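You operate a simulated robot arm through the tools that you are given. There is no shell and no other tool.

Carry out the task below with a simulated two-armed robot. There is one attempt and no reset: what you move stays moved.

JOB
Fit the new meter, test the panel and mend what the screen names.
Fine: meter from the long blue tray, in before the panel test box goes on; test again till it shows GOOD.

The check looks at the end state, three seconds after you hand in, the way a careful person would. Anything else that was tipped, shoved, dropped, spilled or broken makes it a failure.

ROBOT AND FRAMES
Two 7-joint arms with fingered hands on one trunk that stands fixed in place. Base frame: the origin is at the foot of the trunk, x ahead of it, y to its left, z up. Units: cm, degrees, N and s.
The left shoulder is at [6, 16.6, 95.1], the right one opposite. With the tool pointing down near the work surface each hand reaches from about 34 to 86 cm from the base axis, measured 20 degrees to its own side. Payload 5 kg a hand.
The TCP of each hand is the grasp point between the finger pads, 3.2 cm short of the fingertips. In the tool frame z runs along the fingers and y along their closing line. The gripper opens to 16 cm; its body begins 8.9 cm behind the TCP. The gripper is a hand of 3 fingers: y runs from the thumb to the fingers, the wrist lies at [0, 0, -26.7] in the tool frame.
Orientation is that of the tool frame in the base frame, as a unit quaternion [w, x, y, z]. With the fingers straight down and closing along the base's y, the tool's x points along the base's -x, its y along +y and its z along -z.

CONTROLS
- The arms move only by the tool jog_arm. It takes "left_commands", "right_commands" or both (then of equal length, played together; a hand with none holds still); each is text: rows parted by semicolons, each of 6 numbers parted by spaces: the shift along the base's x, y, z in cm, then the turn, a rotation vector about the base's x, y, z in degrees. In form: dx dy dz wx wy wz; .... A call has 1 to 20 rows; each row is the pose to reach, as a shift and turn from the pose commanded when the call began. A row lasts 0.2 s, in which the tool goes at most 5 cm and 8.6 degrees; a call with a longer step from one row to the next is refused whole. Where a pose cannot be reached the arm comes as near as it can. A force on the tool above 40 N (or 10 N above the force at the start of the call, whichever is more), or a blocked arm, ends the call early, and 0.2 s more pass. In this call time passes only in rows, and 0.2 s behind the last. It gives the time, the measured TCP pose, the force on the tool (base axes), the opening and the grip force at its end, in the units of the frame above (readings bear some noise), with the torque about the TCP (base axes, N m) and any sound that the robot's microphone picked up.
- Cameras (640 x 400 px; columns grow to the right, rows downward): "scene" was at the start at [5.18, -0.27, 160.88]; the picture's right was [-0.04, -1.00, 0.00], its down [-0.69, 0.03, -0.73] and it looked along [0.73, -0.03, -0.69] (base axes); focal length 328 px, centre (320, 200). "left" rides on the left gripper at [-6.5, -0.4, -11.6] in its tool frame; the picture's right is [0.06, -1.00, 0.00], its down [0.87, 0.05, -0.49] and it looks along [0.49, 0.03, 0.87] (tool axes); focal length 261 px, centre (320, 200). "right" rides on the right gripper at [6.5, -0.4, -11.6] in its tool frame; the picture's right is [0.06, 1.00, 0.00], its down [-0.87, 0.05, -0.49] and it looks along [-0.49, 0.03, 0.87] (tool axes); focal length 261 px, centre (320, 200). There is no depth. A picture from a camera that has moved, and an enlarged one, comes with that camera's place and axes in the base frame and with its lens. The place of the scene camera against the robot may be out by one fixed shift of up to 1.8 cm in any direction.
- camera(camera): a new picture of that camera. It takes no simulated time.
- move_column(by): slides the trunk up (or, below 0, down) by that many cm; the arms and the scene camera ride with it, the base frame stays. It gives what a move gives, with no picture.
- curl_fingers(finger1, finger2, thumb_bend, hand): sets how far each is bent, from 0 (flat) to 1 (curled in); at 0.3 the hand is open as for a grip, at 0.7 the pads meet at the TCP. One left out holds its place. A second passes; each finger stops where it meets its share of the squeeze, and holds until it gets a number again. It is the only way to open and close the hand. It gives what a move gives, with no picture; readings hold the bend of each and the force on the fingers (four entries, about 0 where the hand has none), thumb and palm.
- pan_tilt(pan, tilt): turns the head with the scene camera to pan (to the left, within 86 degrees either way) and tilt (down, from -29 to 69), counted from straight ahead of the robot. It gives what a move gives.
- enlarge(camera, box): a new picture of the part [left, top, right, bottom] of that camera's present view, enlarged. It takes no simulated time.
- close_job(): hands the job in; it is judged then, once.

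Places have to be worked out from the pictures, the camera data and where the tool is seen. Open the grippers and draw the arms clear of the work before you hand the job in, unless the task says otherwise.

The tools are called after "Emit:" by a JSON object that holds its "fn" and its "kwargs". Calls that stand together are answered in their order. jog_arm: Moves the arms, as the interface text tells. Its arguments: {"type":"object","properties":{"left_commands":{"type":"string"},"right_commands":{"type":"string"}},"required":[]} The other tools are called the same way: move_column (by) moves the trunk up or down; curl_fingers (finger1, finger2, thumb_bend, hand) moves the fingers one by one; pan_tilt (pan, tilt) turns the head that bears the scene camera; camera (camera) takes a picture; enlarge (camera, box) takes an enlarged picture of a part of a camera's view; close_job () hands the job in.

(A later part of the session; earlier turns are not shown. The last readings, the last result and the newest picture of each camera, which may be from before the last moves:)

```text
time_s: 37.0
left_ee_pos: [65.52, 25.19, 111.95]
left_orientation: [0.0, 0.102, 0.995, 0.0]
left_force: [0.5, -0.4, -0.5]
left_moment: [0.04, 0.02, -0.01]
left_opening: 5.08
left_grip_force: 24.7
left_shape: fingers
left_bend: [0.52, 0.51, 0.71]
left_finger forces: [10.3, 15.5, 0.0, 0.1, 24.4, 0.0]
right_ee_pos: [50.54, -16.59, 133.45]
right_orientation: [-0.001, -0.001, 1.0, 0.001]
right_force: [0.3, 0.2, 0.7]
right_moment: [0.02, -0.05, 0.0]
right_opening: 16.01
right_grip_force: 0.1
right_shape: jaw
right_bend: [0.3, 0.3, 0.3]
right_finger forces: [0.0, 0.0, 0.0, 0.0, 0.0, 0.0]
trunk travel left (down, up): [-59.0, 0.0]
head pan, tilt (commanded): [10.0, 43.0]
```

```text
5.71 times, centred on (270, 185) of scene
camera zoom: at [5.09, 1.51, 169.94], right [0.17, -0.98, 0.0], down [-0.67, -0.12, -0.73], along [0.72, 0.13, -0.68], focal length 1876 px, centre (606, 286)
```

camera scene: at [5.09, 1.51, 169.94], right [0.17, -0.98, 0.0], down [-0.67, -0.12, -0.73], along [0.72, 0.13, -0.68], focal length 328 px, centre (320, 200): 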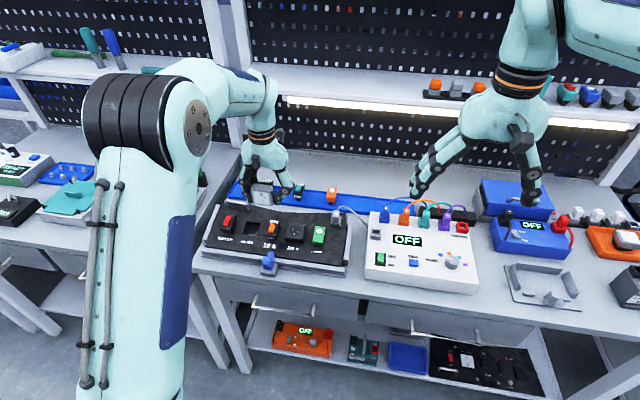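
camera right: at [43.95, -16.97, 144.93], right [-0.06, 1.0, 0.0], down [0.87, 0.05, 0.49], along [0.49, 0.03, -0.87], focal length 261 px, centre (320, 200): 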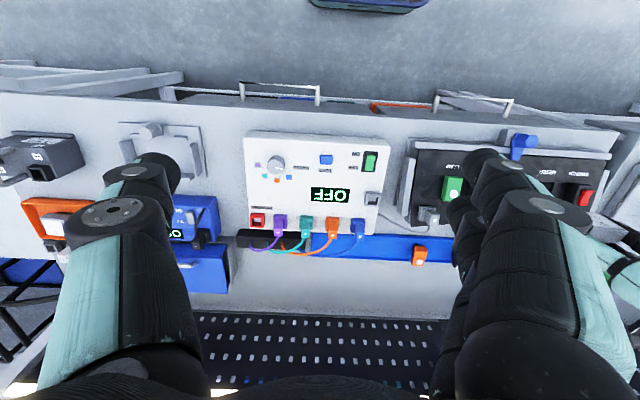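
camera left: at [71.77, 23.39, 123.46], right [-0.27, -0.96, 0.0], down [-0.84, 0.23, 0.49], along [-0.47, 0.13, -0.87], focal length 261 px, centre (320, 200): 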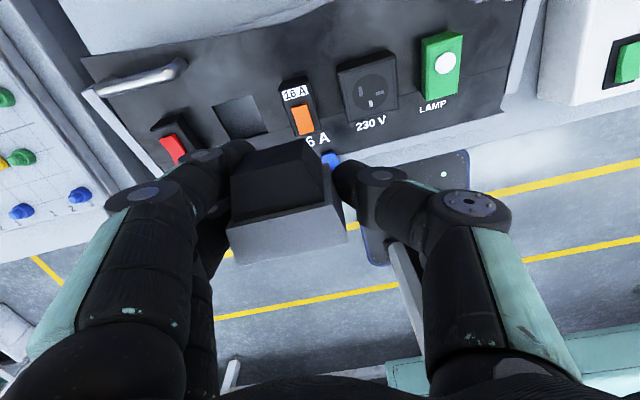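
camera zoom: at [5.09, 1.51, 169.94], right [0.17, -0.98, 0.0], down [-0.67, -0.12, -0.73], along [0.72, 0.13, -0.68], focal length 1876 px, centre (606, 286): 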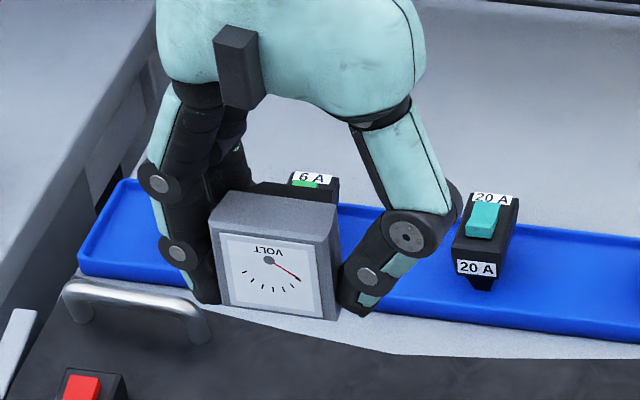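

VOLT reads upside-down toward the palm, so the VOLT side is up. To turn the dial up I need to lay the meter on its side and regrasp it leaning the other way. I first test in the air whether the hand can turn to the opposite yaw (+90°).

Emit:
{"fn": "jog_arm", "kwargs": {"left_commands": "0.3 0.3 0 0 0 8; 0.6 0.6 0 0 0 16; 0.9 0.9 0 0 0 24; 1.2 1.2 0 0 0 32; 1.5 1.5 0 0 0 40; 1.8 1.8 0 0 0 48; 2.1 2.1 0 0 0 56; 2.4 2.4 0 0 0 64; 2.7 2.7 0 0 0 72; 3 3 0 0 0 80; 3.5 3.5 0 0 0 88; 4 4 0 0 0 96; 4.5 4.5 0 0 0 102"}}

Emit:
{"fn": "camera", "kwargs": {"camera": "left"}}

Emit:
{"fn": "camera", "kwargs": {"camera": "scene"}}

```text
time_s: 39.9
left_ee_pos: [70.07, 29.83, 111.9]
left_orientation: [0.0, 0.708, -0.706, 0.0]
left_force: [0.0, -0.3, -1.2]
left_moment: [0.03, -0.02, 0.0]
left_opening: 5.08
left_grip_force: 25.1
left_shape: fingers
left_bend: [0.52, 0.51, 0.71]
left_finger forces: [10.2, 15.4, 0.0, 0.0, 24.2, 0.0]
right_ee_pos: [50.6, -16.53, 133.38]
right_orientation: [0.0, 0.0, 1.0, 0.0]
right_force: [0.8, -0.5, -1.4]
right_moment: [0.02, 0.03, -0.01]
right_opening: 15.98
right_grip_force: 0.1
right_shape: jaw
right_bend: [0.3, 0.3, 0.3]
right_finger forces: [0.0, 0.0, 0.1, 0.0, 0.1, 0.0]
trunk travel left (down, up): [-59.0, 0.0]
head pan, tilt (commanded): [10.0, 43.0]
```

```text
taken
camera left: at [70.43, 36.18, 123.4], right [1.0, -0.06, 0.0], down [-0.05, -0.87, 0.49], along [-0.03, -0.49, -0.87], focal length 261 px, centre (320, 200)
```

left: 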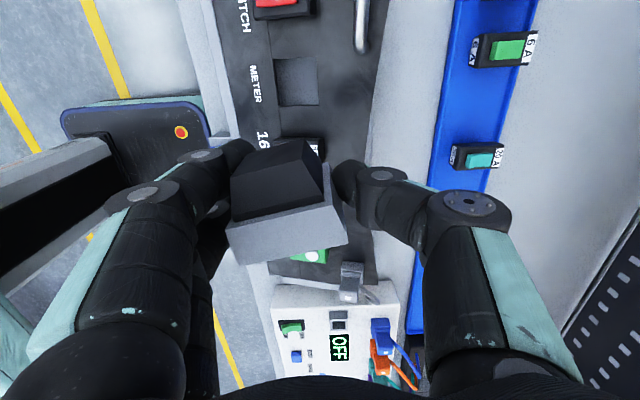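

```text
taken
camera scene: at [5.14, 1.55, 169.94], right [0.17, -0.98, 0.0], down [-0.67, -0.12, -0.73], along [0.72, 0.13, -0.68], focal length 328 px, centre (320, 200)
```

scene: 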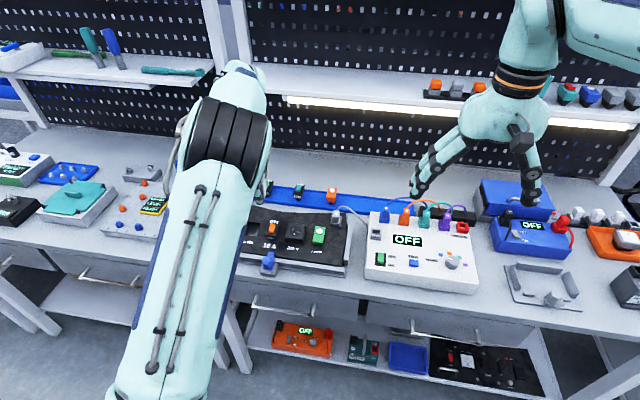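

Yaw +90 works and the grip holds at 25 N. I now lay the meter on its side on the free panel area behind the slot (about (72.6, 31.8)), correcting the 7° skew, and lower gently.

Emit:
{"fn": "jog_arm", "kwargs": {"left_commands": "0.8 0.6 -1.2 0 0 -1.5; 1.7 1.2 -2.6 0 0 -3; 2.5 1.9 -4 0 0 -4.5; 3.4 2.5 -5.4 0 0 -6; 4.2 3.1 -6.8 0 0 -7; 4.2 3.1 -8.4 0 0 -7; 4.2 3.1 -10 0 0 -7; 4.2 3.1 -11.2 0 0 -7; 4.2 3.1 -12.2 0 0 -7"}}

Emit:
{"fn": "camera", "kwargs": {"camera": "left"}}

Emit:
{"fn": "enlarge", "kwargs": {"camera": "scene", "box": [220, 160, 320, 240]}}

```text
time_s: 41.9
left_ee_pos: [74.33, 32.81, 99.64]
left_orientation: [0.0, -0.663, 0.749, 0.001]
left_force: [-0.8, -0.3, -1.0]
left_moment: [0.04, 0.0, -0.05]
left_opening: 5.06
left_grip_force: 24.5
left_shape: fingers
left_bend: [0.52, 0.51, 0.71]
left_finger forces: [10.3, 15.2, 0.0, 0.0, 24.1, 0.1]
right_ee_pos: [50.63, -16.53, 133.34]
right_orientation: [0.0, 0.0, 1.0, 0.0]
right_force: [-0.2, -1.0, 0.3]
right_moment: [-0.02, 0.05, 0.0]
right_opening: 16.01
right_grip_force: 0.0
right_shape: jaw
right_bend: [0.3, 0.3, 0.3]
right_finger forces: [0.0, 0.1, 0.0, 0.1, 0.0, 0.0]
trunk travel left (down, up): [-59.0, 0.0]
head pan, tilt (commanded): [10.0, 43.0]
```

```text
taken
camera left: at [75.39, 39.13, 111.15], right [0.98, -0.18, 0.0], down [-0.16, -0.86, 0.49], along [-0.09, -0.48, -0.87], focal length 261 px, centre (320, 200)
```

left: 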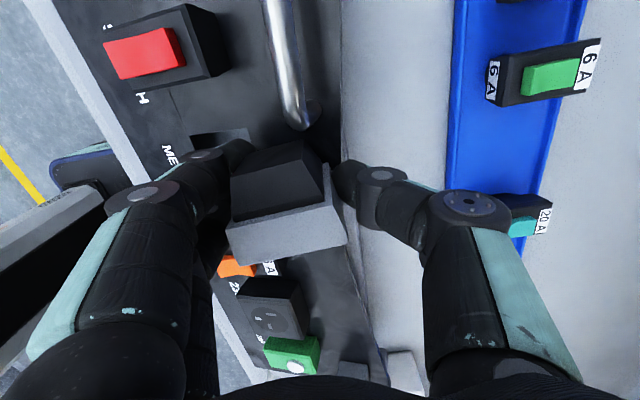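

```text
5.00 times, centred on (270, 200) of scene
camera zoom: at [5.14, 1.56, 169.94], right [0.17, -0.98, 0.0], down [-0.67, -0.12, -0.73], along [0.72, 0.13, -0.68], focal length 1642 px, centre (570, 200)
```

zoom: 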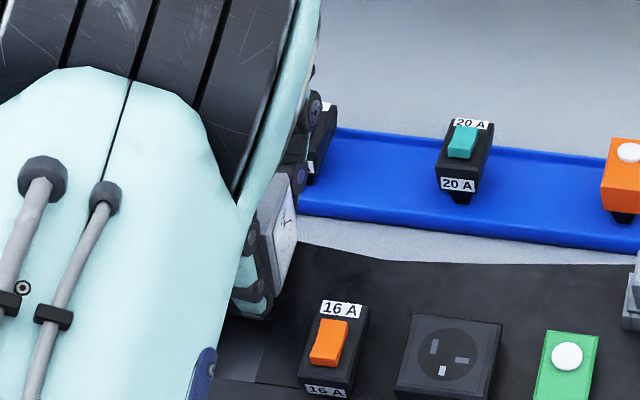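

Position looks right; the plug end stays clear of the handle. I lower the last centimetre in small steps, watching for contact.

Emit:
{"fn": "jog_arm", "kwargs": {"left_commands": "0 0 -0.3 0 0 0; 0 0 -0.5 0 0 0; 0 0 -0.7 0 0 0; 0 0 -0.8 0 0 0"}}

```text
time_s: 42.9
left_ee_pos: [74.22, 32.83, 98.85]
left_orientation: [0.0, -0.662, 0.749, 0.0]
left_force: [-1.5, 0.0, 2.3]
left_moment: [-0.07, 0.02, -0.03]
left_opening: 5.06
left_grip_force: 27.2
left_shape: fingers
left_bend: [0.52, 0.51, 0.71]
left_finger forces: [11.2, 16.3, 0.0, 0.1, 25.4, 0.0]
right_ee_pos: [50.53, -16.59, 133.45]
right_orientation: [0.0, 0.0, 1.0, -0.001]
right_force: [0.7, -0.2, 0.9]
right_moment: [-0.02, 0.04, -0.01]
right_opening: 16.01
right_grip_force: 0.0
right_shape: jaw
right_bend: [0.3, 0.3, 0.3]
right_finger forces: [0.0, 0.0, 0.0, 0.0, 0.0, 0.1]
trunk travel left (down, up): [-59.0, 0.0]
head pan, tilt (commanded): [10.0, 43.0]
```

Contact is felt (about 2–3 N). I release gently.

Emit:
{"fn": "curl_fingers", "kwargs": {"hand": "left", "finger1": 0.47, "finger2": 0.47, "thumb_bend": 0.6}}

Emit:
{"fn": "camera", "kwargs": {"camera": "left"}}

```text
time_s: 43.9
left_ee_pos: [74.09, 32.96, 98.86]
left_orientation: [0.0, -0.663, 0.749, 0.0]
left_force: [-1.1, 0.1, -0.4]
left_moment: [-0.03, -0.03, 0.01]
left_opening: 7.26
left_grip_force: 0.4
left_shape: fingers
left_bend: [0.47, 0.47, 0.6]
left_finger forces: [0.0, 0.2, 0.1, 0.1, 0.1, 0.0]
right_ee_pos: [50.54, -16.46, 133.38]
right_orientation: [0.0, 0.0, 1.0, 0.0]
right_force: [0.0, -1.2, 0.0]
right_moment: [-0.05, 0.03, 0.03]
right_opening: 16.01
right_grip_force: 0.0
right_shape: jaw
right_bend: [0.3, 0.3, 0.3]
right_finger forces: [0.0, 0.0, 0.1, 0.0, 0.0, 0.0]
trunk travel left (down, up): [-59.0, 0.0]
head pan, tilt (commanded): [10.0, 43.0]
```

```text
taken
camera left: at [75.34, 39.13, 110.41], right [0.98, -0.18, 0.0], down [-0.16, -0.86, 0.49], along [-0.09, -0.48, -0.87], focal length 261 px, centre (320, 200)
```

left: 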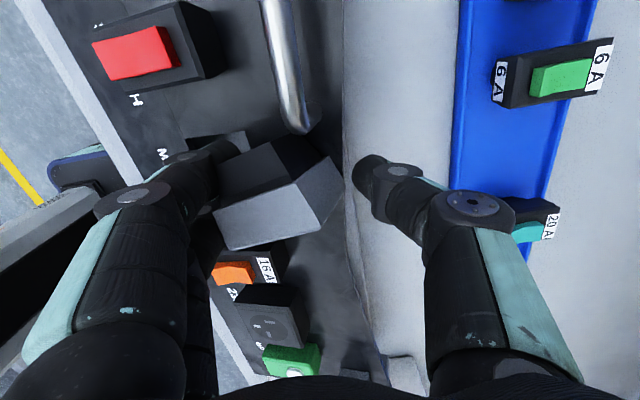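

The meter seems to have turned when released. I look closer.

Emit:
{"fn": "enlarge", "kwargs": {"camera": "left", "box": [180, 100, 400, 280]}}

Emit:
{"fn": "enlarge", "kwargs": {"camera": "scene", "box": [220, 160, 320, 240]}}

```text
2.22 times, centred on (290, 190) of left
camera zoom: at [75.34, 39.13, 110.41], right [0.98, -0.18, 0.0], down [-0.16, -0.86, 0.49], along [-0.09, -0.48, -0.87], focal length 579 px, centre (387, 222)
```

zoom: 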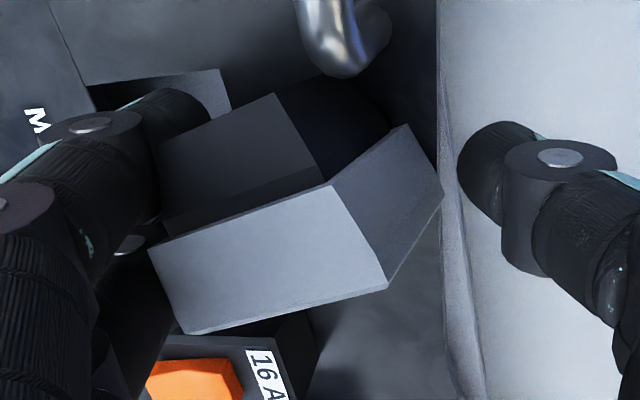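

```text
5.00 times, centred on (270, 200) of scene
camera zoom: at [5.09, 1.53, 169.94], right [0.17, -0.98, 0.0], down [-0.67, -0.12, -0.73], along [0.72, 0.13, -0.68], focal length 1642 px, centre (570, 200)
```

zoom: 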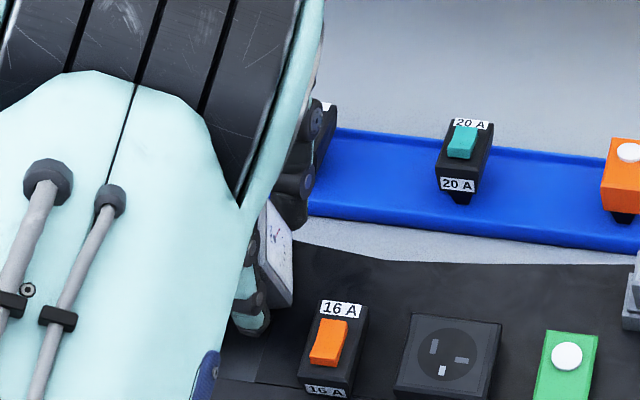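

The near end of the meter appears to have dipped at the slot's edge. I open wider, raise the hand straight up and look.

Emit:
{"fn": "curl_fingers", "kwargs": {"hand": "left", "finger1": 0.42, "finger2": 0.42, "thumb_bend": 0.5}}

Emit:
{"fn": "jog_arm", "kwargs": {"left_commands": "0 0 1 0 0 0; 0 0 2.5 0 0 0; 0 0 4.5 0 0 0; 0 0 7 0 0 0; 0 0 10 0 0 0; 0 0 13 0 0 0"}}

Emit:
{"fn": "camera", "kwargs": {"camera": "left"}}

Emit:
{"fn": "enlarge", "kwargs": {"camera": "left", "box": [200, 100, 400, 250]}}

Emit:
{"fn": "enlarge", "kwargs": {"camera": "scene", "box": [210, 170, 310, 250]}}

```text
time_s: 44.9
left_ee_pos: [74.13, 32.77, 98.95]
left_orientation: [0.0, -0.662, 0.749, -0.001]
left_force: [-0.3, 0.5, 0.1]
left_moment: [0.01, 0.01, 0.0]
left_opening: 10.32
left_grip_force: 0.2
left_shape: fingers
left_bend: [0.42, 0.42, 0.5]
left_finger forces: [0.2, 0.0, 0.1, 0.0, 0.0, 0.1]
right_ee_pos: [50.48, -16.55, 133.36]
right_orientation: [0.0, -0.001, 1.0, 0.0]
right_force: [0.4, -0.3, 0.1]
right_moment: [0.04, -0.01, -0.01]
right_opening: 15.98
right_grip_force: 0.1
right_shape: jaw
right_bend: [0.3, 0.3, 0.3]
right_finger forces: [0.0, 0.0, 0.0, 0.0, 0.0, 0.1]
trunk travel left (down, up): [-59.0, 0.0]
head pan, tilt (commanded): [10.0, 43.0]
```

```text
time_s: 46.2
left_ee_pos: [74.17, 32.86, 111.78]
left_orientation: [-0.001, -0.663, 0.748, 0.0]
left_force: [0.4, 0.3, 0.2]
left_moment: [-0.03, -0.04, 0.01]
left_opening: 10.34
left_grip_force: 0.1
left_shape: fingers
left_bend: [0.42, 0.42, 0.5]
left_finger forces: [0.1, 0.1, 0.0, 0.0, 0.1, 0.0]
right_ee_pos: [50.6, -16.61, 133.47]
right_orientation: [0.0, 0.0, 1.0, 0.0]
right_force: [-0.7, 0.2, 0.2]
right_moment: [0.03, -0.04, 0.05]
right_opening: 15.99
right_grip_force: 0.1
right_shape: jaw
right_bend: [0.3, 0.3, 0.3]
right_finger forces: [0.1, 0.0, 0.1, 0.0, 0.0, 0.0]
trunk travel left (down, up): [-59.0, 0.0]
head pan, tilt (commanded): [10.0, 43.0]
```

```text
taken
camera left: at [75.26, 39.15, 123.43], right [0.98, -0.18, 0.0], down [-0.16, -0.86, 0.49], along [-0.09, -0.48, -0.87], focal length 261 px, centre (320, 200)
```

left: 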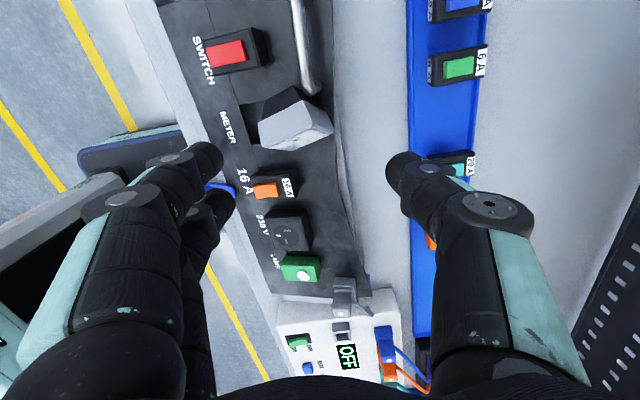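

```text
2.67 times, centred on (300, 175) of left
camera zoom: at [75.26, 39.15, 123.43], right [0.98, -0.18, 0.0], down [-0.16, -0.86, 0.49], along [-0.09, -0.48, -0.87], focal length 695 px, centre (373, 267)
```

zoom: 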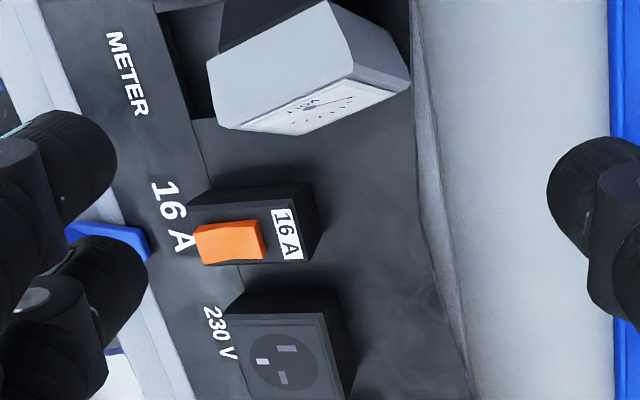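

```text
5.00 times, centred on (260, 210) of scene
camera zoom: at [5.04, 1.52, 169.94], right [0.17, -0.98, 0.0], down [-0.67, -0.12, -0.73], along [0.72, 0.13, -0.68], focal length 1642 px, centre (620, 150)
```

zoom: 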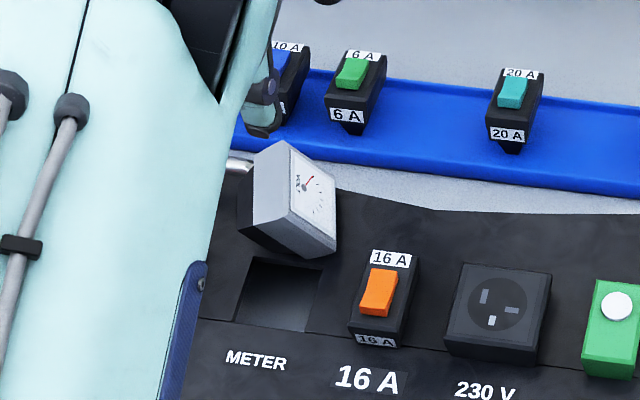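

The meter now rests tilted with its dial facing right and about 30° upward, V-side up, body centred near (71, 33, 97.5). That helps: a grasp from the right-leaning side will bring the dial up. I turn the hand back to about −78° yaw above it.

Emit:
{"fn": "jog_arm", "kwargs": {"left_commands": "-0.2 -0.4 0.5 0 0 -8; -0.4 -0.8 1 0 0 -16; -0.6 -1.2 1.5 0 0 -24; -0.8 -1.6 2 0 0 -32; -1 -2 2.5 0 0 -40; -1.2 -2.4 3 0 0 -48; -1.4 -2.8 3 0 0 -56; -1.6 -3.2 3 0 0 -64; -1.8 -3.6 3 0 0 -72; -2 -4 3 0 0 -80; -2.2 -4.4 3 0 0 -88; -2.4 -4.8 3 0 0 -96; -2.6 -5.2 3 0 0 -104; -2.8 -5.6 3 0 0 -112; -2.8 -5.8 3 0 0 -120; -2.8 -5.8 3 0 0 -128; -2.8 -5.8 3 0 0 -136; -2.8 -5.8 3 0 0 -144; -2.8 -5.8 3 0 0 -152; -2.8 -5.8 3 0 0 -160"}}

Emit:
{"fn": "camera", "kwargs": {"camera": "left"}}

Emit:
{"fn": "enlarge", "kwargs": {"camera": "left", "box": [220, 100, 420, 250]}}

Emit:
{"fn": "enlarge", "kwargs": {"camera": "scene", "box": [210, 170, 310, 250]}}

```text
time_s: 50.5
left_ee_pos: [71.42, 27.15, 114.82]
left_orientation: [0.001, 0.623, 0.782, -0.001]
left_force: [-0.7, -0.9, 0.0]
left_moment: [-0.01, 0.02, 0.0]
left_opening: 10.35
left_grip_force: 0.1
left_shape: fingers
left_bend: [0.42, 0.42, 0.5]
left_finger forces: [0.0, 0.0, 0.0, 0.0, 0.0, 0.0]
right_ee_pos: [50.56, -16.52, 133.41]
right_orientation: [0.0, 0.0, 1.0, 0.0]
right_force: [-0.9, 0.1, 0.4]
right_moment: [0.02, -0.01, -0.02]
right_opening: 16.0
right_grip_force: 0.0
right_shape: jaw
right_bend: [0.3, 0.3, 0.3]
right_finger forces: [0.1, 0.1, 0.1, 0.1, 0.1, 0.1]
trunk travel left (down, up): [-59.0, 0.0]
head pan, tilt (commanded): [10.0, 43.0]
```

```text
taken
camera left: at [72.45, 20.54, 126.43], right [-0.99, -0.16, 0.0], down [-0.14, 0.86, 0.49], along [-0.08, 0.49, -0.87], focal length 261 px, centre (320, 200)
```

left: 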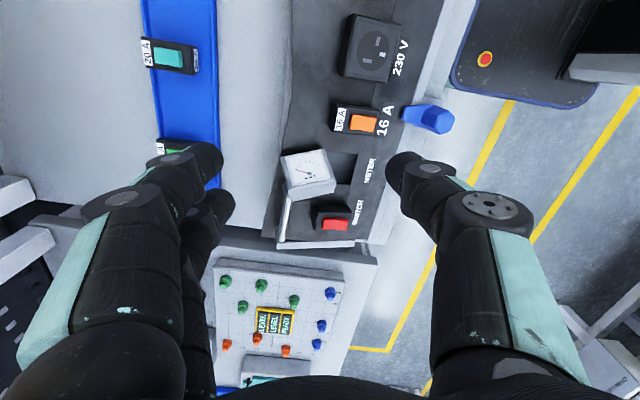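

```text
2.67 times, centred on (320, 175) of left
camera zoom: at [72.45, 20.54, 126.43], right [-0.99, -0.16, 0.0], down [-0.14, 0.86, 0.49], along [-0.08, 0.49, -0.87], focal length 695 px, centre (320, 267)
```

zoom: 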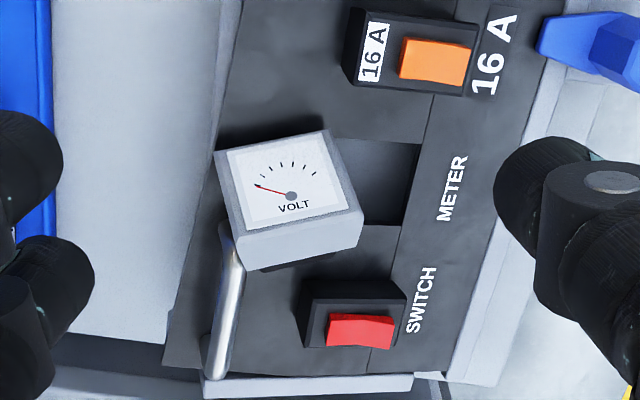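

```text
5.00 times, centred on (260, 210) of scene
camera zoom: at [5.1, 1.54, 169.94], right [0.17, -0.98, 0.0], down [-0.67, -0.12, -0.73], along [0.72, 0.13, -0.68], focal length 1642 px, centre (620, 150)
```

zoom: 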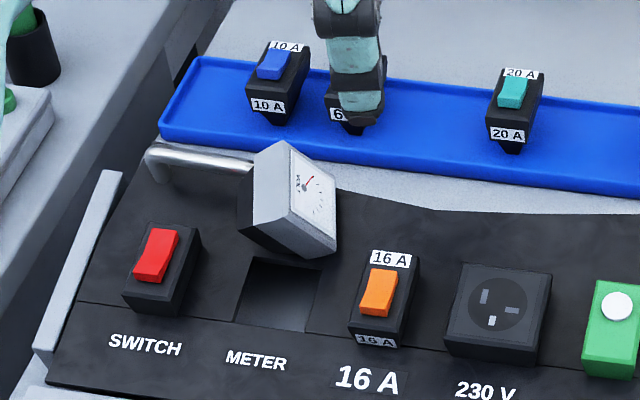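

Now I have the meter's pose well: body centre about (71.9, 33.2, 97.6), dial tilted 29° up toward −y, its far end raised on the handle. I set the fingers, tilt the tool to match (leaning right), and move to a pre-grasp point.

Emit:
{"fn": "curl_fingers", "kwargs": {"hand": "left", "finger1": 0.5, "finger2": 0.5, "thumb_bend": 0.5}}

Emit:
{"fn": "jog_arm", "kwargs": {"left_commands": "-0.2 0.6 -1.5 4.5 -2.7 1.4; -0.4 1.2 -3 8.9 -5.3 2.7; -0.6 2 -5 13.4 -8 4.1; -0.8 2.6 -6.5 17.8 -10.6 5.45; -1.04 3.3 -8 17.8 -10.6 5.45"}}

Emit:
{"fn": "camera", "kwargs": {"camera": "left"}}

Emit:
{"fn": "enlarge", "kwargs": {"camera": "left", "box": [210, 90, 430, 260]}}

Emit:
{"fn": "enlarge", "kwargs": {"camera": "scene", "box": [210, 160, 310, 240]}}

```text
time_s: 51.5
left_ee_pos: [71.49, 27.13, 114.87]
left_orientation: [0.0, 0.622, 0.783, 0.0]
left_force: [0.6, 0.2, 0.6]
left_moment: [0.02, 0.01, 0.02]
left_opening: 8.75
left_grip_force: 0.1
left_shape: fingers
left_bend: [0.5, 0.5, 0.5]
left_finger forces: [0.1, 0.0, 0.1, 0.0, 0.1, 0.0]
right_ee_pos: [50.61, -16.57, 133.26]
right_orientation: [0.0, 0.0, 1.0, 0.0]
right_force: [0.3, 0.1, 0.5]
right_moment: [0.0, 0.05, 0.02]
right_opening: 15.99
right_grip_force: 0.0
right_shape: jaw
right_bend: [0.3, 0.3, 0.3]
right_finger forces: [0.1, 0.0, 0.0, 0.1, 0.0, 0.1]
trunk travel left (down, up): [-59.0, 0.0]
head pan, tilt (commanded): [10.0, 43.0]
```

```text
time_s: 52.6
left_ee_pos: [70.4, 30.78, 106.78]
left_orientation: [-0.025, 0.574, 0.799, 0.179]
left_force: [0.2, -0.1, -0.1]
left_moment: [-0.01, 0.02, 0.04]
left_opening: 8.76
left_grip_force: 0.2
left_shape: fingers
left_bend: [0.5, 0.5, 0.5]
left_finger forces: [0.1, 0.1, 0.1, 0.0, 0.0, 0.1]
right_ee_pos: [50.54, -16.52, 133.43]
right_orientation: [0.0, 0.0, 1.0, 0.0]
right_force: [0.4, 0.8, -0.6]
right_moment: [-0.03, 0.0, -0.02]
right_opening: 15.96
right_grip_force: 0.0
right_shape: jaw
right_bend: [0.3, 0.3, 0.3]
right_finger forces: [0.0, 0.1, 0.0, 0.0, 0.0, 0.0]
trunk travel left (down, up): [-59.0, 0.0]
head pan, tilt (commanded): [10.0, 43.0]
```

```text
taken
camera left: at [70.22, 20.9, 115.86], right [-0.94, -0.22, -0.24], down [-0.33, 0.65, 0.69], along [0.01, 0.73, -0.69], focal length 261 px, centre (320, 200)
```

left: 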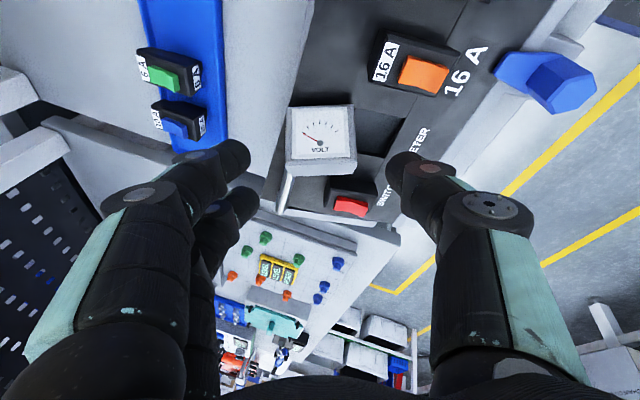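

```text
2.35 times, centred on (320, 175) of left
camera zoom: at [70.22, 20.9, 115.86], right [-0.94, -0.22, -0.24], down [-0.33, 0.65, 0.69], along [0.01, 0.73, -0.69], focal length 613 px, centre (320, 259)
```

zoom: 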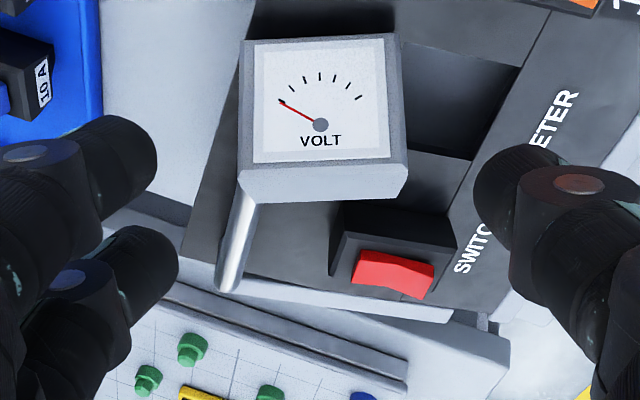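

```text
5.00 times, centred on (260, 200) of scene
camera zoom: at [5.13, 1.62, 169.94], right [0.17, -0.98, 0.0], down [-0.67, -0.12, -0.73], along [0.72, 0.13, -0.68], focal length 1642 px, centre (620, 200)
```

zoom: 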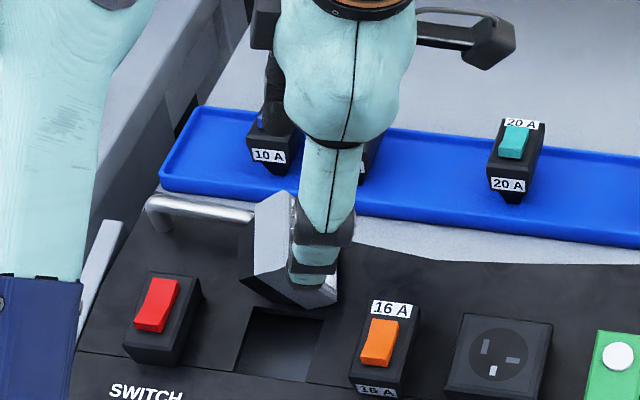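

The view lines up with the meter's edges. I advance along the tool axis to the grasp point.

Emit:
{"fn": "jog_arm", "kwargs": {"left_commands": "0.3 0.45 -1.7 0 0 0; 0.6 0.9 -3.4 0 0 0; 0.85 1.35 -5 0 0 0; 1.08 1.75 -6.4 0 0 0"}}

Emit:
{"fn": "camera", "kwargs": {"camera": "left"}}

Emit:
{"fn": "enlarge", "kwargs": {"camera": "left", "box": [210, 90, 430, 260]}}

Emit:
{"fn": "enlarge", "kwargs": {"camera": "scene", "box": [210, 160, 310, 240]}}

```text
time_s: 53.6
left_ee_pos: [71.35, 32.49, 100.36]
left_orientation: [-0.024, 0.574, 0.799, 0.177]
left_force: [-0.2, 0.3, 0.6]
left_moment: [0.01, -0.03, 0.0]
left_opening: 8.75
left_grip_force: 0.1
left_shape: fingers
left_bend: [0.5, 0.5, 0.5]
left_finger forces: [0.0, 0.0, 0.0, 0.1, 0.1, 0.1]
right_ee_pos: [50.52, -16.58, 133.33]
right_orientation: [0.0, 0.0, 1.0, 0.0]
right_force: [-0.1, -1.0, 0.6]
right_moment: [0.04, 0.02, -0.02]
right_opening: 15.97
right_grip_force: 0.0
right_shape: jaw
right_bend: [0.3, 0.3, 0.3]
right_finger forces: [0.0, 0.0, 0.0, 0.0, 0.0, 0.0]
trunk travel left (down, up): [-59.0, 0.0]
head pan, tilt (commanded): [10.0, 43.0]
```

```text
taken
camera left: at [71.23, 22.5, 109.48], right [-0.95, -0.22, -0.24], down [-0.33, 0.65, 0.69], along [0.01, 0.73, -0.69], focal length 261 px, centre (320, 200)
```

left: 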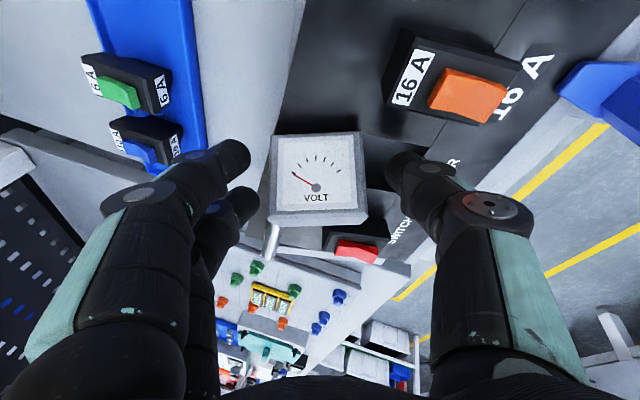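

```text
2.35 times, centred on (320, 175) of left
camera zoom: at [71.23, 22.5, 109.48], right [-0.95, -0.22, -0.24], down [-0.33, 0.65, 0.69], along [0.01, 0.73, -0.69], focal length 613 px, centre (320, 259)
```

zoom: 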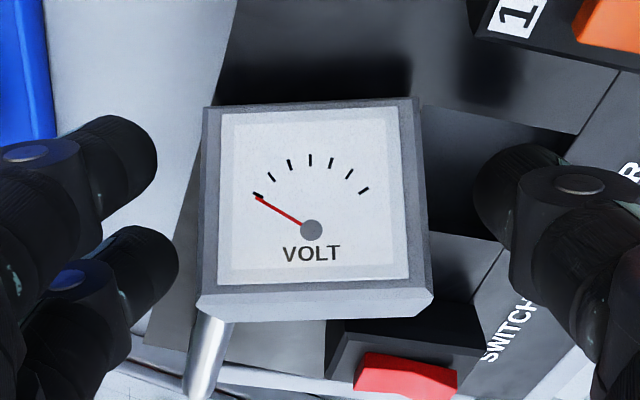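

```text
5.00 times, centred on (260, 200) of scene
camera zoom: at [5.11, 1.54, 169.94], right [0.17, -0.98, 0.0], down [-0.67, -0.12, -0.73], along [0.72, 0.13, -0.68], focal length 1642 px, centre (620, 200)
```

zoom: 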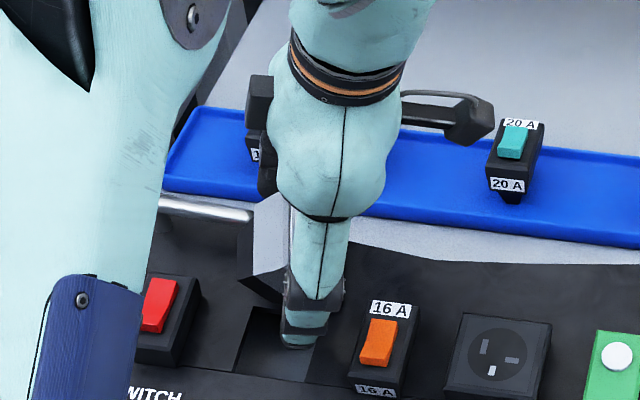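

The meter sits squarely between thumb and fingers. I advance 0.7 cm deeper and close in two stages.

Emit:
{"fn": "jog_arm", "kwargs": {"left_commands": "0.06 0.11 -0.33 0 0 0; 0.12 0.22 -0.65 0 0 0"}}

Emit:
{"fn": "curl_fingers", "kwargs": {"hand": "left", "finger1": 0.57, "finger2": 0.57, "thumb_bend": 0.57}}

Emit:
{"fn": "enlarge", "kwargs": {"camera": "left", "box": [210, 90, 430, 260]}}

```text
time_s: 54.2
left_ee_pos: [71.46, 32.4, 99.81]
left_orientation: [-0.025, 0.574, 0.799, 0.178]
left_force: [-0.7, -0.6, -0.6]
left_moment: [0.02, 0.03, 0.02]
left_opening: 8.73
left_grip_force: 0.0
left_shape: fingers
left_bend: [0.5, 0.5, 0.5]
left_finger forces: [0.0, 0.0, 0.0, 0.1, 0.1, 0.0]
right_ee_pos: [50.5, -16.48, 133.43]
right_orientation: [0.0, 0.0, 1.0, 0.0]
right_force: [0.7, -0.1, 0.0]
right_moment: [-0.04, 0.05, 0.03]
right_opening: 15.99
right_grip_force: 0.0
right_shape: jaw
right_bend: [0.3, 0.3, 0.3]
right_finger forces: [0.0, 0.0, 0.0, 0.0, 0.0, 0.1]
trunk travel left (down, up): [-59.0, 0.0]
head pan, tilt (commanded): [10.0, 43.0]
```

```text
time_s: 55.2
left_ee_pos: [71.56, 32.42, 99.86]
left_orientation: [-0.025, 0.574, 0.799, 0.178]
left_force: [-0.2, -0.3, 0.9]
left_moment: [0.02, 0.03, -0.02]
left_opening: 6.39
left_grip_force: 0.0
left_shape: fingers
left_bend: [0.56, 0.56, 0.56]
left_finger forces: [0.2, 0.0, 0.1, 0.0, 0.0, 0.0]
right_ee_pos: [50.54, -16.58, 133.41]
right_orientation: [0.0, -0.001, 1.0, 0.0]
right_force: [-0.4, 0.7, -0.5]
right_moment: [-0.01, -0.03, 0.01]
right_opening: 15.98
right_grip_force: 0.0
right_shape: jaw
right_bend: [0.3, 0.3, 0.3]
right_finger forces: [0.0, 0.0, 0.1, 0.0, 0.0, 0.0]
trunk travel left (down, up): [-59.0, 0.0]
head pan, tilt (commanded): [10.0, 43.0]
```

```text
2.35 times, centred on (320, 175) of left
camera zoom: at [71.4, 22.59, 108.87], right [-0.95, -0.22, -0.24], down [-0.33, 0.65, 0.69], along [0.01, 0.73, -0.69], focal length 613 px, centre (320, 259)
```

zoom: 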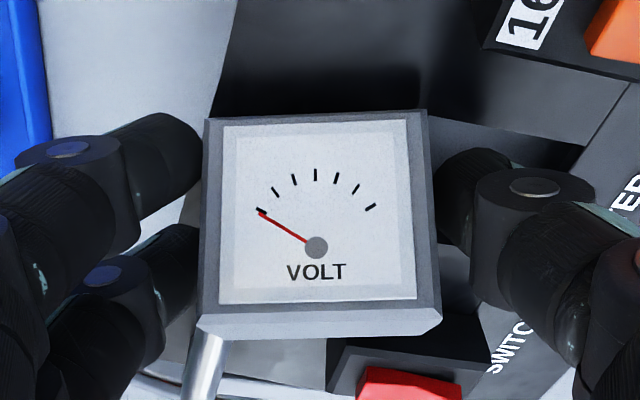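

Fingers and thumb are just at the sides of the body. I squeeze.

Emit:
{"fn": "curl_fingers", "kwargs": {"hand": "left", "finger1": 0.85, "finger2": 0.85, "thumb_bend": 0.85}}

Emit:
{"fn": "enlarge", "kwargs": {"camera": "left", "box": [210, 90, 430, 260]}}

```text
time_s: 56.2
left_ee_pos: [71.53, 32.31, 99.6]
left_orientation: [-0.026, 0.574, 0.799, 0.178]
left_force: [-1.1, 0.0, -0.8]
left_moment: [-0.02, -0.01, 0.02]
left_opening: 5.63
left_grip_force: 27.0
left_shape: fingers
left_bend: [0.57, 0.58, 0.64]
left_finger forces: [13.4, 13.4, 0.0, 0.0, 26.8, 0.0]
right_ee_pos: [50.55, -16.58, 133.3]
right_orientation: [0.0, -0.001, 1.0, 0.001]
right_force: [-0.4, 0.2, 0.0]
right_moment: [-0.02, 0.0, 0.0]
right_opening: 16.0
right_grip_force: 0.1
right_shape: jaw
right_bend: [0.3, 0.3, 0.3]
right_finger forces: [0.0, 0.0, 0.0, 0.0, 0.1, 0.0]
trunk travel left (down, up): [-59.0, 0.0]
head pan, tilt (commanded): [10.0, 43.0]
```

```text
2.35 times, centred on (320, 175) of left
camera zoom: at [71.4, 22.6, 108.86], right [-0.95, -0.22, -0.24], down [-0.33, 0.65, 0.69], along [0.01, 0.73, -0.69], focal length 613 px, centre (320, 259)
```

zoom: 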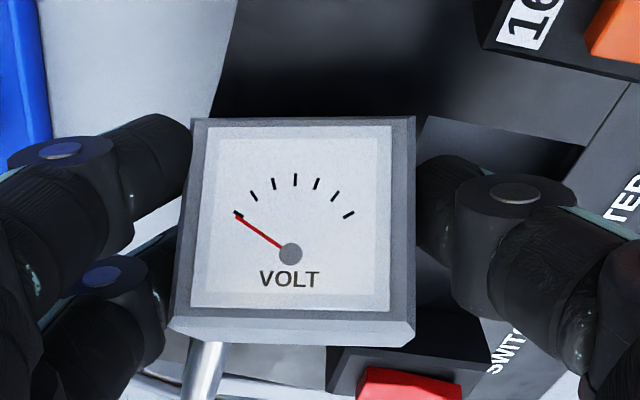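

The grip is well balanced (13.4 / 13.4 / 26.8 N). I lift slowly.

Emit:
{"fn": "jog_arm", "kwargs": {"left_commands": "0 0 0.3 0 0 0; 0 0 0.8 0 0 0; 0 0 1.5 0 0 0; 0 -0.3 2.3 0 0 0; 0 -0.6 3.1 0 0 0; 0 -0.9 3.9 0 0 0; 0 -1.2 4.7 0 0 0; 0 -1.5 5.5 0 0 0; 0 -1.8 6.3 0 0 0; 0 -2 7 0 0 0"}}

Emit:
{"fn": "enlarge", "kwargs": {"camera": "left", "box": [210, 90, 430, 260]}}

Emit:
{"fn": "camera", "kwargs": {"camera": "scene"}}

```text
time_s: 58.5
left_ee_pos: [71.69, 30.34, 106.78]
left_orientation: [-0.024, 0.575, 0.798, 0.179]
left_force: [0.1, 0.6, 0.6]
left_moment: [-0.04, -0.03, 0.0]
left_opening: 5.65
left_grip_force: 26.7
left_shape: fingers
left_bend: [0.57, 0.58, 0.64]
left_finger forces: [13.3, 13.4, 0.0, 0.0, 26.9, 0.0]
right_ee_pos: [50.52, -16.52, 133.44]
right_orientation: [-0.001, 0.0, 1.0, 0.001]
right_force: [-0.3, -0.4, 0.4]
right_moment: [0.02, 0.03, 0.01]
right_opening: 15.99
right_grip_force: 0.1
right_shape: jaw
right_bend: [0.3, 0.3, 0.3]
right_finger forces: [0.0, 0.1, 0.0, 0.0, 0.0, 0.1]
trunk travel left (down, up): [-59.0, 0.0]
head pan, tilt (commanded): [10.0, 43.0]
```

```text
2.35 times, centred on (320, 175) of left
camera zoom: at [71.45, 20.59, 115.89], right [-0.95, -0.22, -0.24], down [-0.33, 0.65, 0.69], along [0.01, 0.73, -0.69], focal length 613 px, centre (320, 259)
```

zoom: 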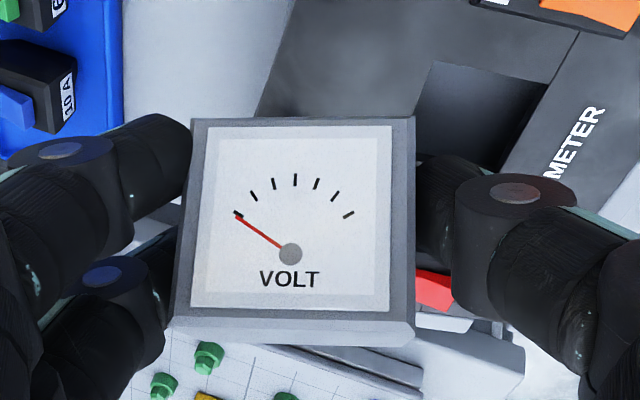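

```text
taken
camera scene: at [5.1, 1.53, 169.94], right [0.17, -0.98, 0.0], down [-0.67, -0.12, -0.73], along [0.72, 0.13, -0.68], focal length 328 px, centre (320, 200)
```

scene: 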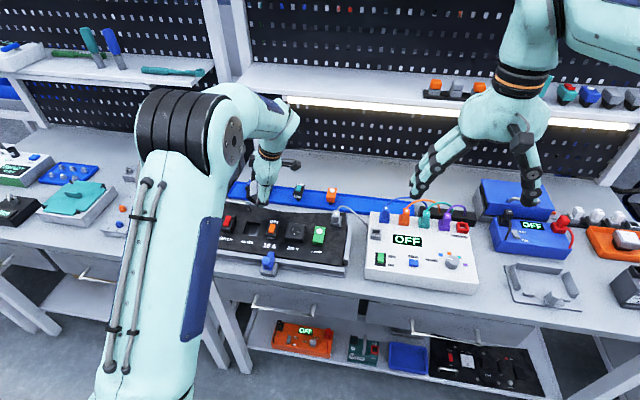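

The meter stays put in the hand. From the image its dial leans 41° relative to the tool, so I now swing the wrist (about 87°) to bring the dial level and VOLT toward the robot, staying above the panel.

Emit:
{"fn": "jog_arm", "kwargs": {"left_commands": "0 -0.1 0.2 -3.2 -2.5 4.2; 0 -0.2 0.3 -6.3 -5.1 8.4; 0 -0.3 0.4 -9.5 -7.6 12.6; 0 -0.3 0.4 -12.6 -10.1 16.7; 0 -0.4 0.4 -15.8 -12.6 20.9; 0 -0.5 0.4 -19 -15.2 25.1; 0 -0.6 0.4 -22.1 -17.7 29.3; 0 -0.6 0.4 -25.3 -20.2 33.5; 0 -0.7 0.4 -28.4 -22.7 37.7; 0 -0.8 0.4 -31.6 -25.3 41.9; 0 -0.9 0.4 -34.8 -27.8 46.1; 0.1 -1 0.4 -37.9 -30.3 50.2; 0.1 -1.1 0.4 -41.1 -32.8 54.4; 0.1 -1.2 0.4 -44.2 -35.4 58.6; 0.1 -1.25 0.4 -47.4 -37.9 62.8"}}

Emit:
{"fn": "camera", "kwargs": {"camera": "left"}}

Emit:
{"fn": "enlarge", "kwargs": {"camera": "scene", "box": [210, 130, 330, 240]}}

```text
time_s: 61.6
left_ee_pos: [71.71, 29.26, 107.19]
left_orientation: [0.348, -0.026, 0.937, -0.01]
left_force: [0.1, -0.5, -0.8]
left_moment: [0.02, 0.02, 0.01]
left_opening: 5.64
left_grip_force: 26.5
left_shape: fingers
left_bend: [0.57, 0.58, 0.64]
left_finger forces: [13.4, 13.5, 0.1, 0.0, 26.8, 0.0]
right_ee_pos: [50.54, -16.58, 133.39]
right_orientation: [0.0, 0.0, 1.0, 0.0]
right_force: [0.7, 0.6, 0.3]
right_moment: [-0.02, -0.02, 0.01]
right_opening: 15.98
right_grip_force: 0.1
right_shape: jaw
right_bend: [0.3, 0.3, 0.3]
right_finger forces: [0.0, 0.1, 0.0, 0.1, 0.0, 0.0]
trunk travel left (down, up): [-59.0, 0.0]
head pan, tilt (commanded): [10.0, 43.0]
```

```text
taken
camera left: at [69.02, 29.0, 120.19], right [-0.01, -1.0, 0.0], down [-0.98, 0.01, -0.2], along [0.2, 0.0, -0.98], focal length 261 px, centre (320, 200)
```

left: 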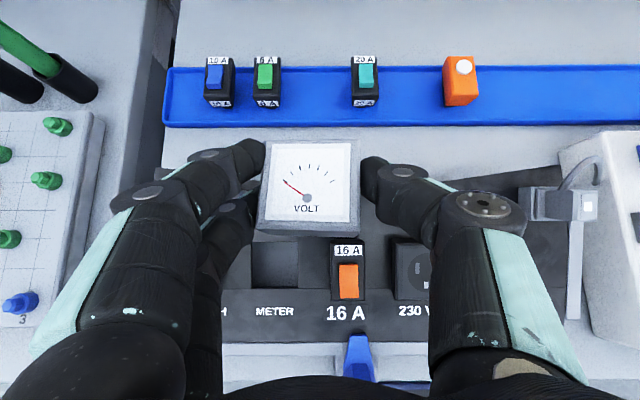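

```text
3.64 times, centred on (270, 185) of scene
camera zoom: at [5.1, 1.58, 169.94], right [0.17, -0.98, 0.0], down [-0.67, -0.12, -0.73], along [0.72, 0.13, -0.68], focal length 1194 px, centre (502, 254)
```

zoom: 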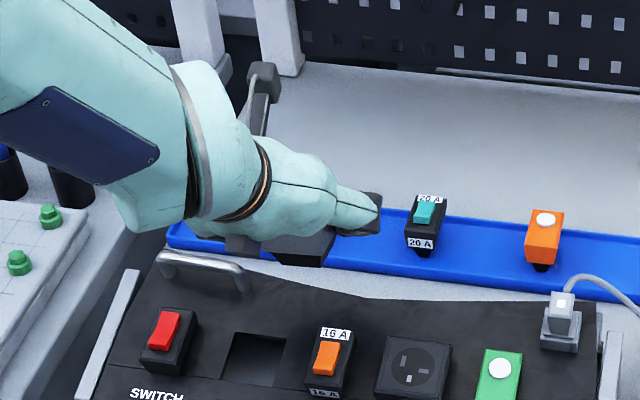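

The dial is now facing up with VOLT toward the robot. I enlarge the view to check how level it is.

Emit:
{"fn": "enlarge", "kwargs": {"camera": "left", "box": [230, 120, 400, 250]}}

```text
3.08 times, centred on (315, 185) of left
camera zoom: at [69.02, 29.0, 120.19], right [-0.01, -1.0, 0.0], down [-0.98, 0.01, -0.2], along [0.2, 0.0, -0.98], focal length 802 px, centre (335, 246)
```

zoom: 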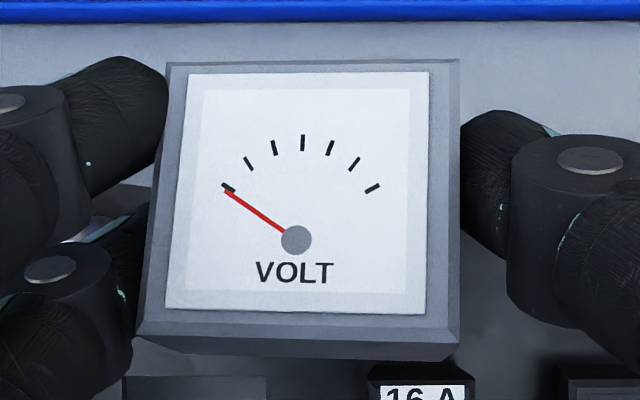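

It's level within a few degrees and squared up, centred at (72.6, 29.55). I lower it toward the free panel strip behind the slot.

Emit:
{"fn": "jog_arm", "kwargs": {"left_commands": "0.1 0 -1.2 0 0 0; 0.1 0 -2.4 0 0 0; 0.1 0 -3.6 0 0 0; 0.1 0 -4.8 0 0 0; 0.1 0 -6 0 0 0; 0.1 0 -7 0 0 0; 0.1 0 -7.5 0 0 0"}}

Emit:
{"fn": "camera", "kwargs": {"camera": "left"}}

Emit:
{"fn": "enlarge", "kwargs": {"camera": "scene", "box": [210, 150, 330, 240]}}

```text
time_s: 63.2
left_ee_pos: [71.86, 29.0, 99.91]
left_orientation: [0.35, -0.025, 0.936, -0.01]
left_force: [-1.6, -2.3, 10.9]
left_moment: [0.17, -0.44, -0.07]
left_opening: 5.36
left_grip_force: 21.7
left_shape: fingers
left_bend: [0.58, 0.59, 0.67]
left_finger forces: [11.9, 9.5, 0.0, 0.0, 22.3, 0.1]
right_ee_pos: [50.54, -16.69, 133.44]
right_orientation: [0.0, 0.001, 1.0, 0.0]
right_force: [-0.2, 0.5, 0.3]
right_moment: [0.01, 0.03, 0.02]
right_opening: 16.0
right_grip_force: 0.1
right_shape: jaw
right_bend: [0.3, 0.3, 0.3]
right_finger forces: [0.0, 0.0, 0.0, 0.1, 0.1, 0.0]
trunk travel left (down, up): [-59.0, 0.0]
head pan, tilt (commanded): [10.0, 43.0]
```

```text
taken
camera left: at [69.2, 28.9, 112.79], right [-0.01, -1.0, 0.0], down [-0.98, 0.01, -0.2], along [0.2, 0.0, -0.98], focal length 261 px, centre (320, 200)
```

left: 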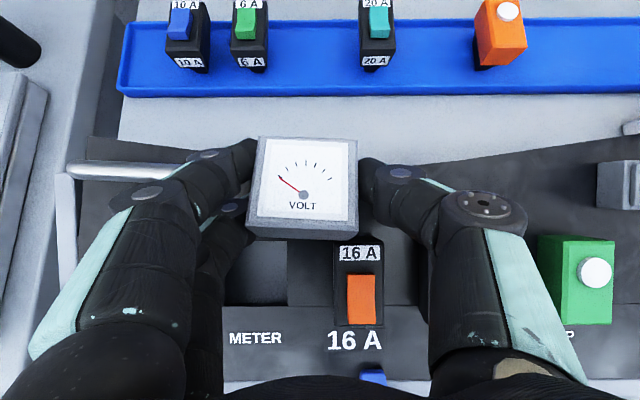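

```text
4.44 times, centred on (270, 195) of scene
camera zoom: at [5.06, 1.5, 169.95], right [0.17, -0.98, 0.0], down [-0.67, -0.12, -0.73], along [0.72, 0.13, -0.68], focal length 1459 px, centre (542, 222)
```

zoom: 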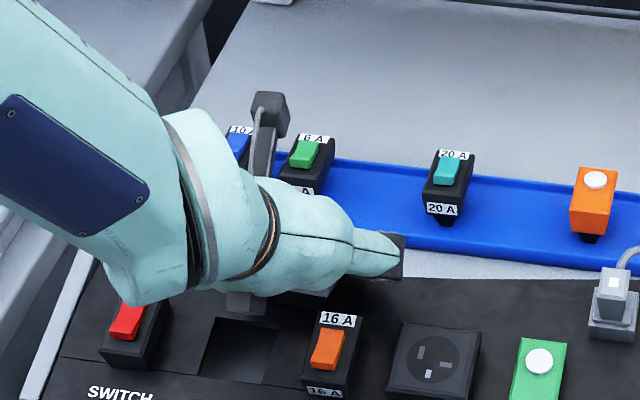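

Contact came at TCP z≈99.9, so the plug is longer (about 3 cm) than I thought. I back off slightly and check the meter's angle.

Emit:
{"fn": "jog_arm", "kwargs": {"left_commands": "0 0 0.3 0 0 0; 0 0 0.4 0 0 0"}}

Emit:
{"fn": "enlarge", "kwargs": {"camera": "left", "box": [230, 120, 400, 250]}}

```text
time_s: 63.9
left_ee_pos: [71.69, 29.21, 100.02]
left_orientation: [0.348, -0.026, 0.937, -0.01]
left_force: [-0.8, -0.1, -0.9]
left_moment: [-0.03, 0.02, 0.02]
left_opening: 5.32
left_grip_force: 23.1
left_shape: fingers
left_bend: [0.58, 0.59, 0.67]
left_finger forces: [12.3, 11.3, 0.0, 0.0, 22.6, 0.1]
right_ee_pos: [50.55, -16.51, 133.37]
right_orientation: [0.0, 0.0, 1.0, 0.0]
right_force: [-0.9, -0.2, 0.4]
right_moment: [0.02, -0.02, -0.04]
right_opening: 15.98
right_grip_force: 0.0
right_shape: jaw
right_bend: [0.3, 0.3, 0.3]
right_finger forces: [0.0, 0.0, 0.0, 0.2, 0.0, 0.0]
trunk travel left (down, up): [-59.0, 0.0]
head pan, tilt (commanded): [10.0, 43.0]
```

```text
3.08 times, centred on (315, 185) of left
camera zoom: at [69.03, 28.97, 113.07], right [-0.01, -1.0, 0.0], down [-0.98, 0.01, -0.2], along [0.2, 0.0, -0.98], focal length 802 px, centre (335, 246)
```

zoom: 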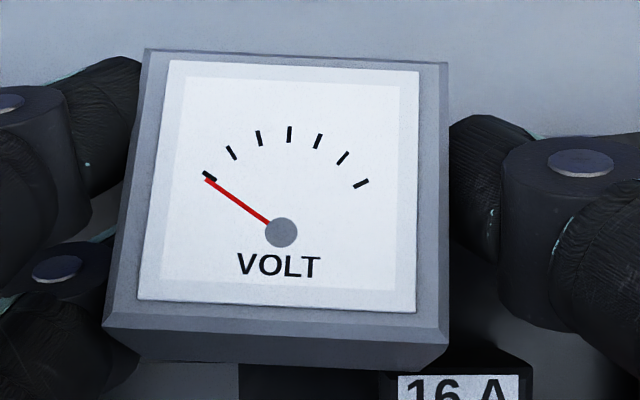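

It is tilted about 6° (front high) and turned about 3°. I correct both, then touch down gently.

Emit:
{"fn": "jog_arm", "kwargs": {"left_commands": "0 0 0.3 0 -3 1.3; 0.1 0.05 0.3 0 -6 2.6; 0.1 0.05 0.1 0 -6 2.6"}}

Emit:
{"fn": "enlarge", "kwargs": {"camera": "left", "box": [230, 120, 400, 250]}}

```text
time_s: 64.7
left_ee_pos: [71.9, 29.17, 100.22]
left_orientation: [0.397, -0.046, 0.916, -0.003]
left_force: [-0.5, 0.0, -0.1]
left_moment: [0.01, 0.0, -0.02]
left_opening: 5.29
left_grip_force: 23.1
left_shape: fingers
left_bend: [0.58, 0.59, 0.67]
left_finger forces: [12.3, 11.3, 0.0, 0.0, 22.7, 0.0]
right_ee_pos: [50.57, -16.6, 133.31]
right_orientation: [0.0, 0.0, 1.0, 0.0]
right_force: [-0.3, 0.2, -0.1]
right_moment: [0.0, 0.03, -0.01]
right_opening: 15.94
right_grip_force: 0.0
right_shape: jaw
right_bend: [0.3, 0.3, 0.3]
right_finger forces: [0.0, 0.1, 0.0, 0.0, 0.0, 0.0]
trunk travel left (down, up): [-59.0, 0.0]
head pan, tilt (commanded): [10.0, 43.0]
```

```text
3.08 times, centred on (315, 185) of left
camera zoom: at [67.79, 28.88, 112.88], right [0.04, -1.0, 0.0], down [-0.95, -0.04, -0.3], along [0.3, 0.01, -0.95], focal length 802 px, centre (335, 246)
```

zoom: 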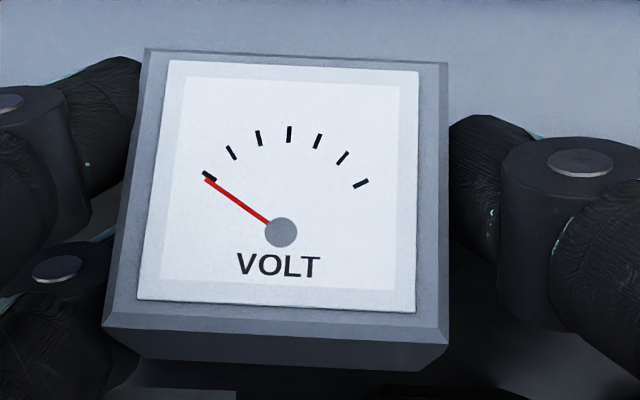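

Level now. I lower in tiny steps to touch down.

Emit:
{"fn": "jog_arm", "kwargs": {"left_commands": "0 0 -0.1 0 0 0; 0 0 -0.2 0 0 0; 0 0 -0.3 0 0 0"}}

```text
time_s: 65.5
left_ee_pos: [71.99, 29.22, 99.88]
left_orientation: [0.397, -0.046, 0.917, -0.003]
left_force: [-0.1, 0.4, -0.7]
left_moment: [-0.01, 0.01, 0.02]
left_opening: 5.3
left_grip_force: 23.1
left_shape: fingers
left_bend: [0.58, 0.59, 0.67]
left_finger forces: [12.4, 11.4, 0.1, 0.1, 22.6, 0.1]
right_ee_pos: [50.56, -16.61, 133.39]
right_orientation: [0.0, 0.0, 1.0, 0.0]
right_force: [-0.3, 0.0, -0.2]
right_moment: [-0.02, 0.03, -0.03]
right_opening: 16.01
right_grip_force: 0.1
right_shape: jaw
right_bend: [0.3, 0.3, 0.3]
right_finger forces: [0.1, 0.0, 0.0, 0.1, 0.0, 0.0]
trunk travel left (down, up): [-59.0, 0.0]
head pan, tilt (commanded): [10.0, 43.0]
```

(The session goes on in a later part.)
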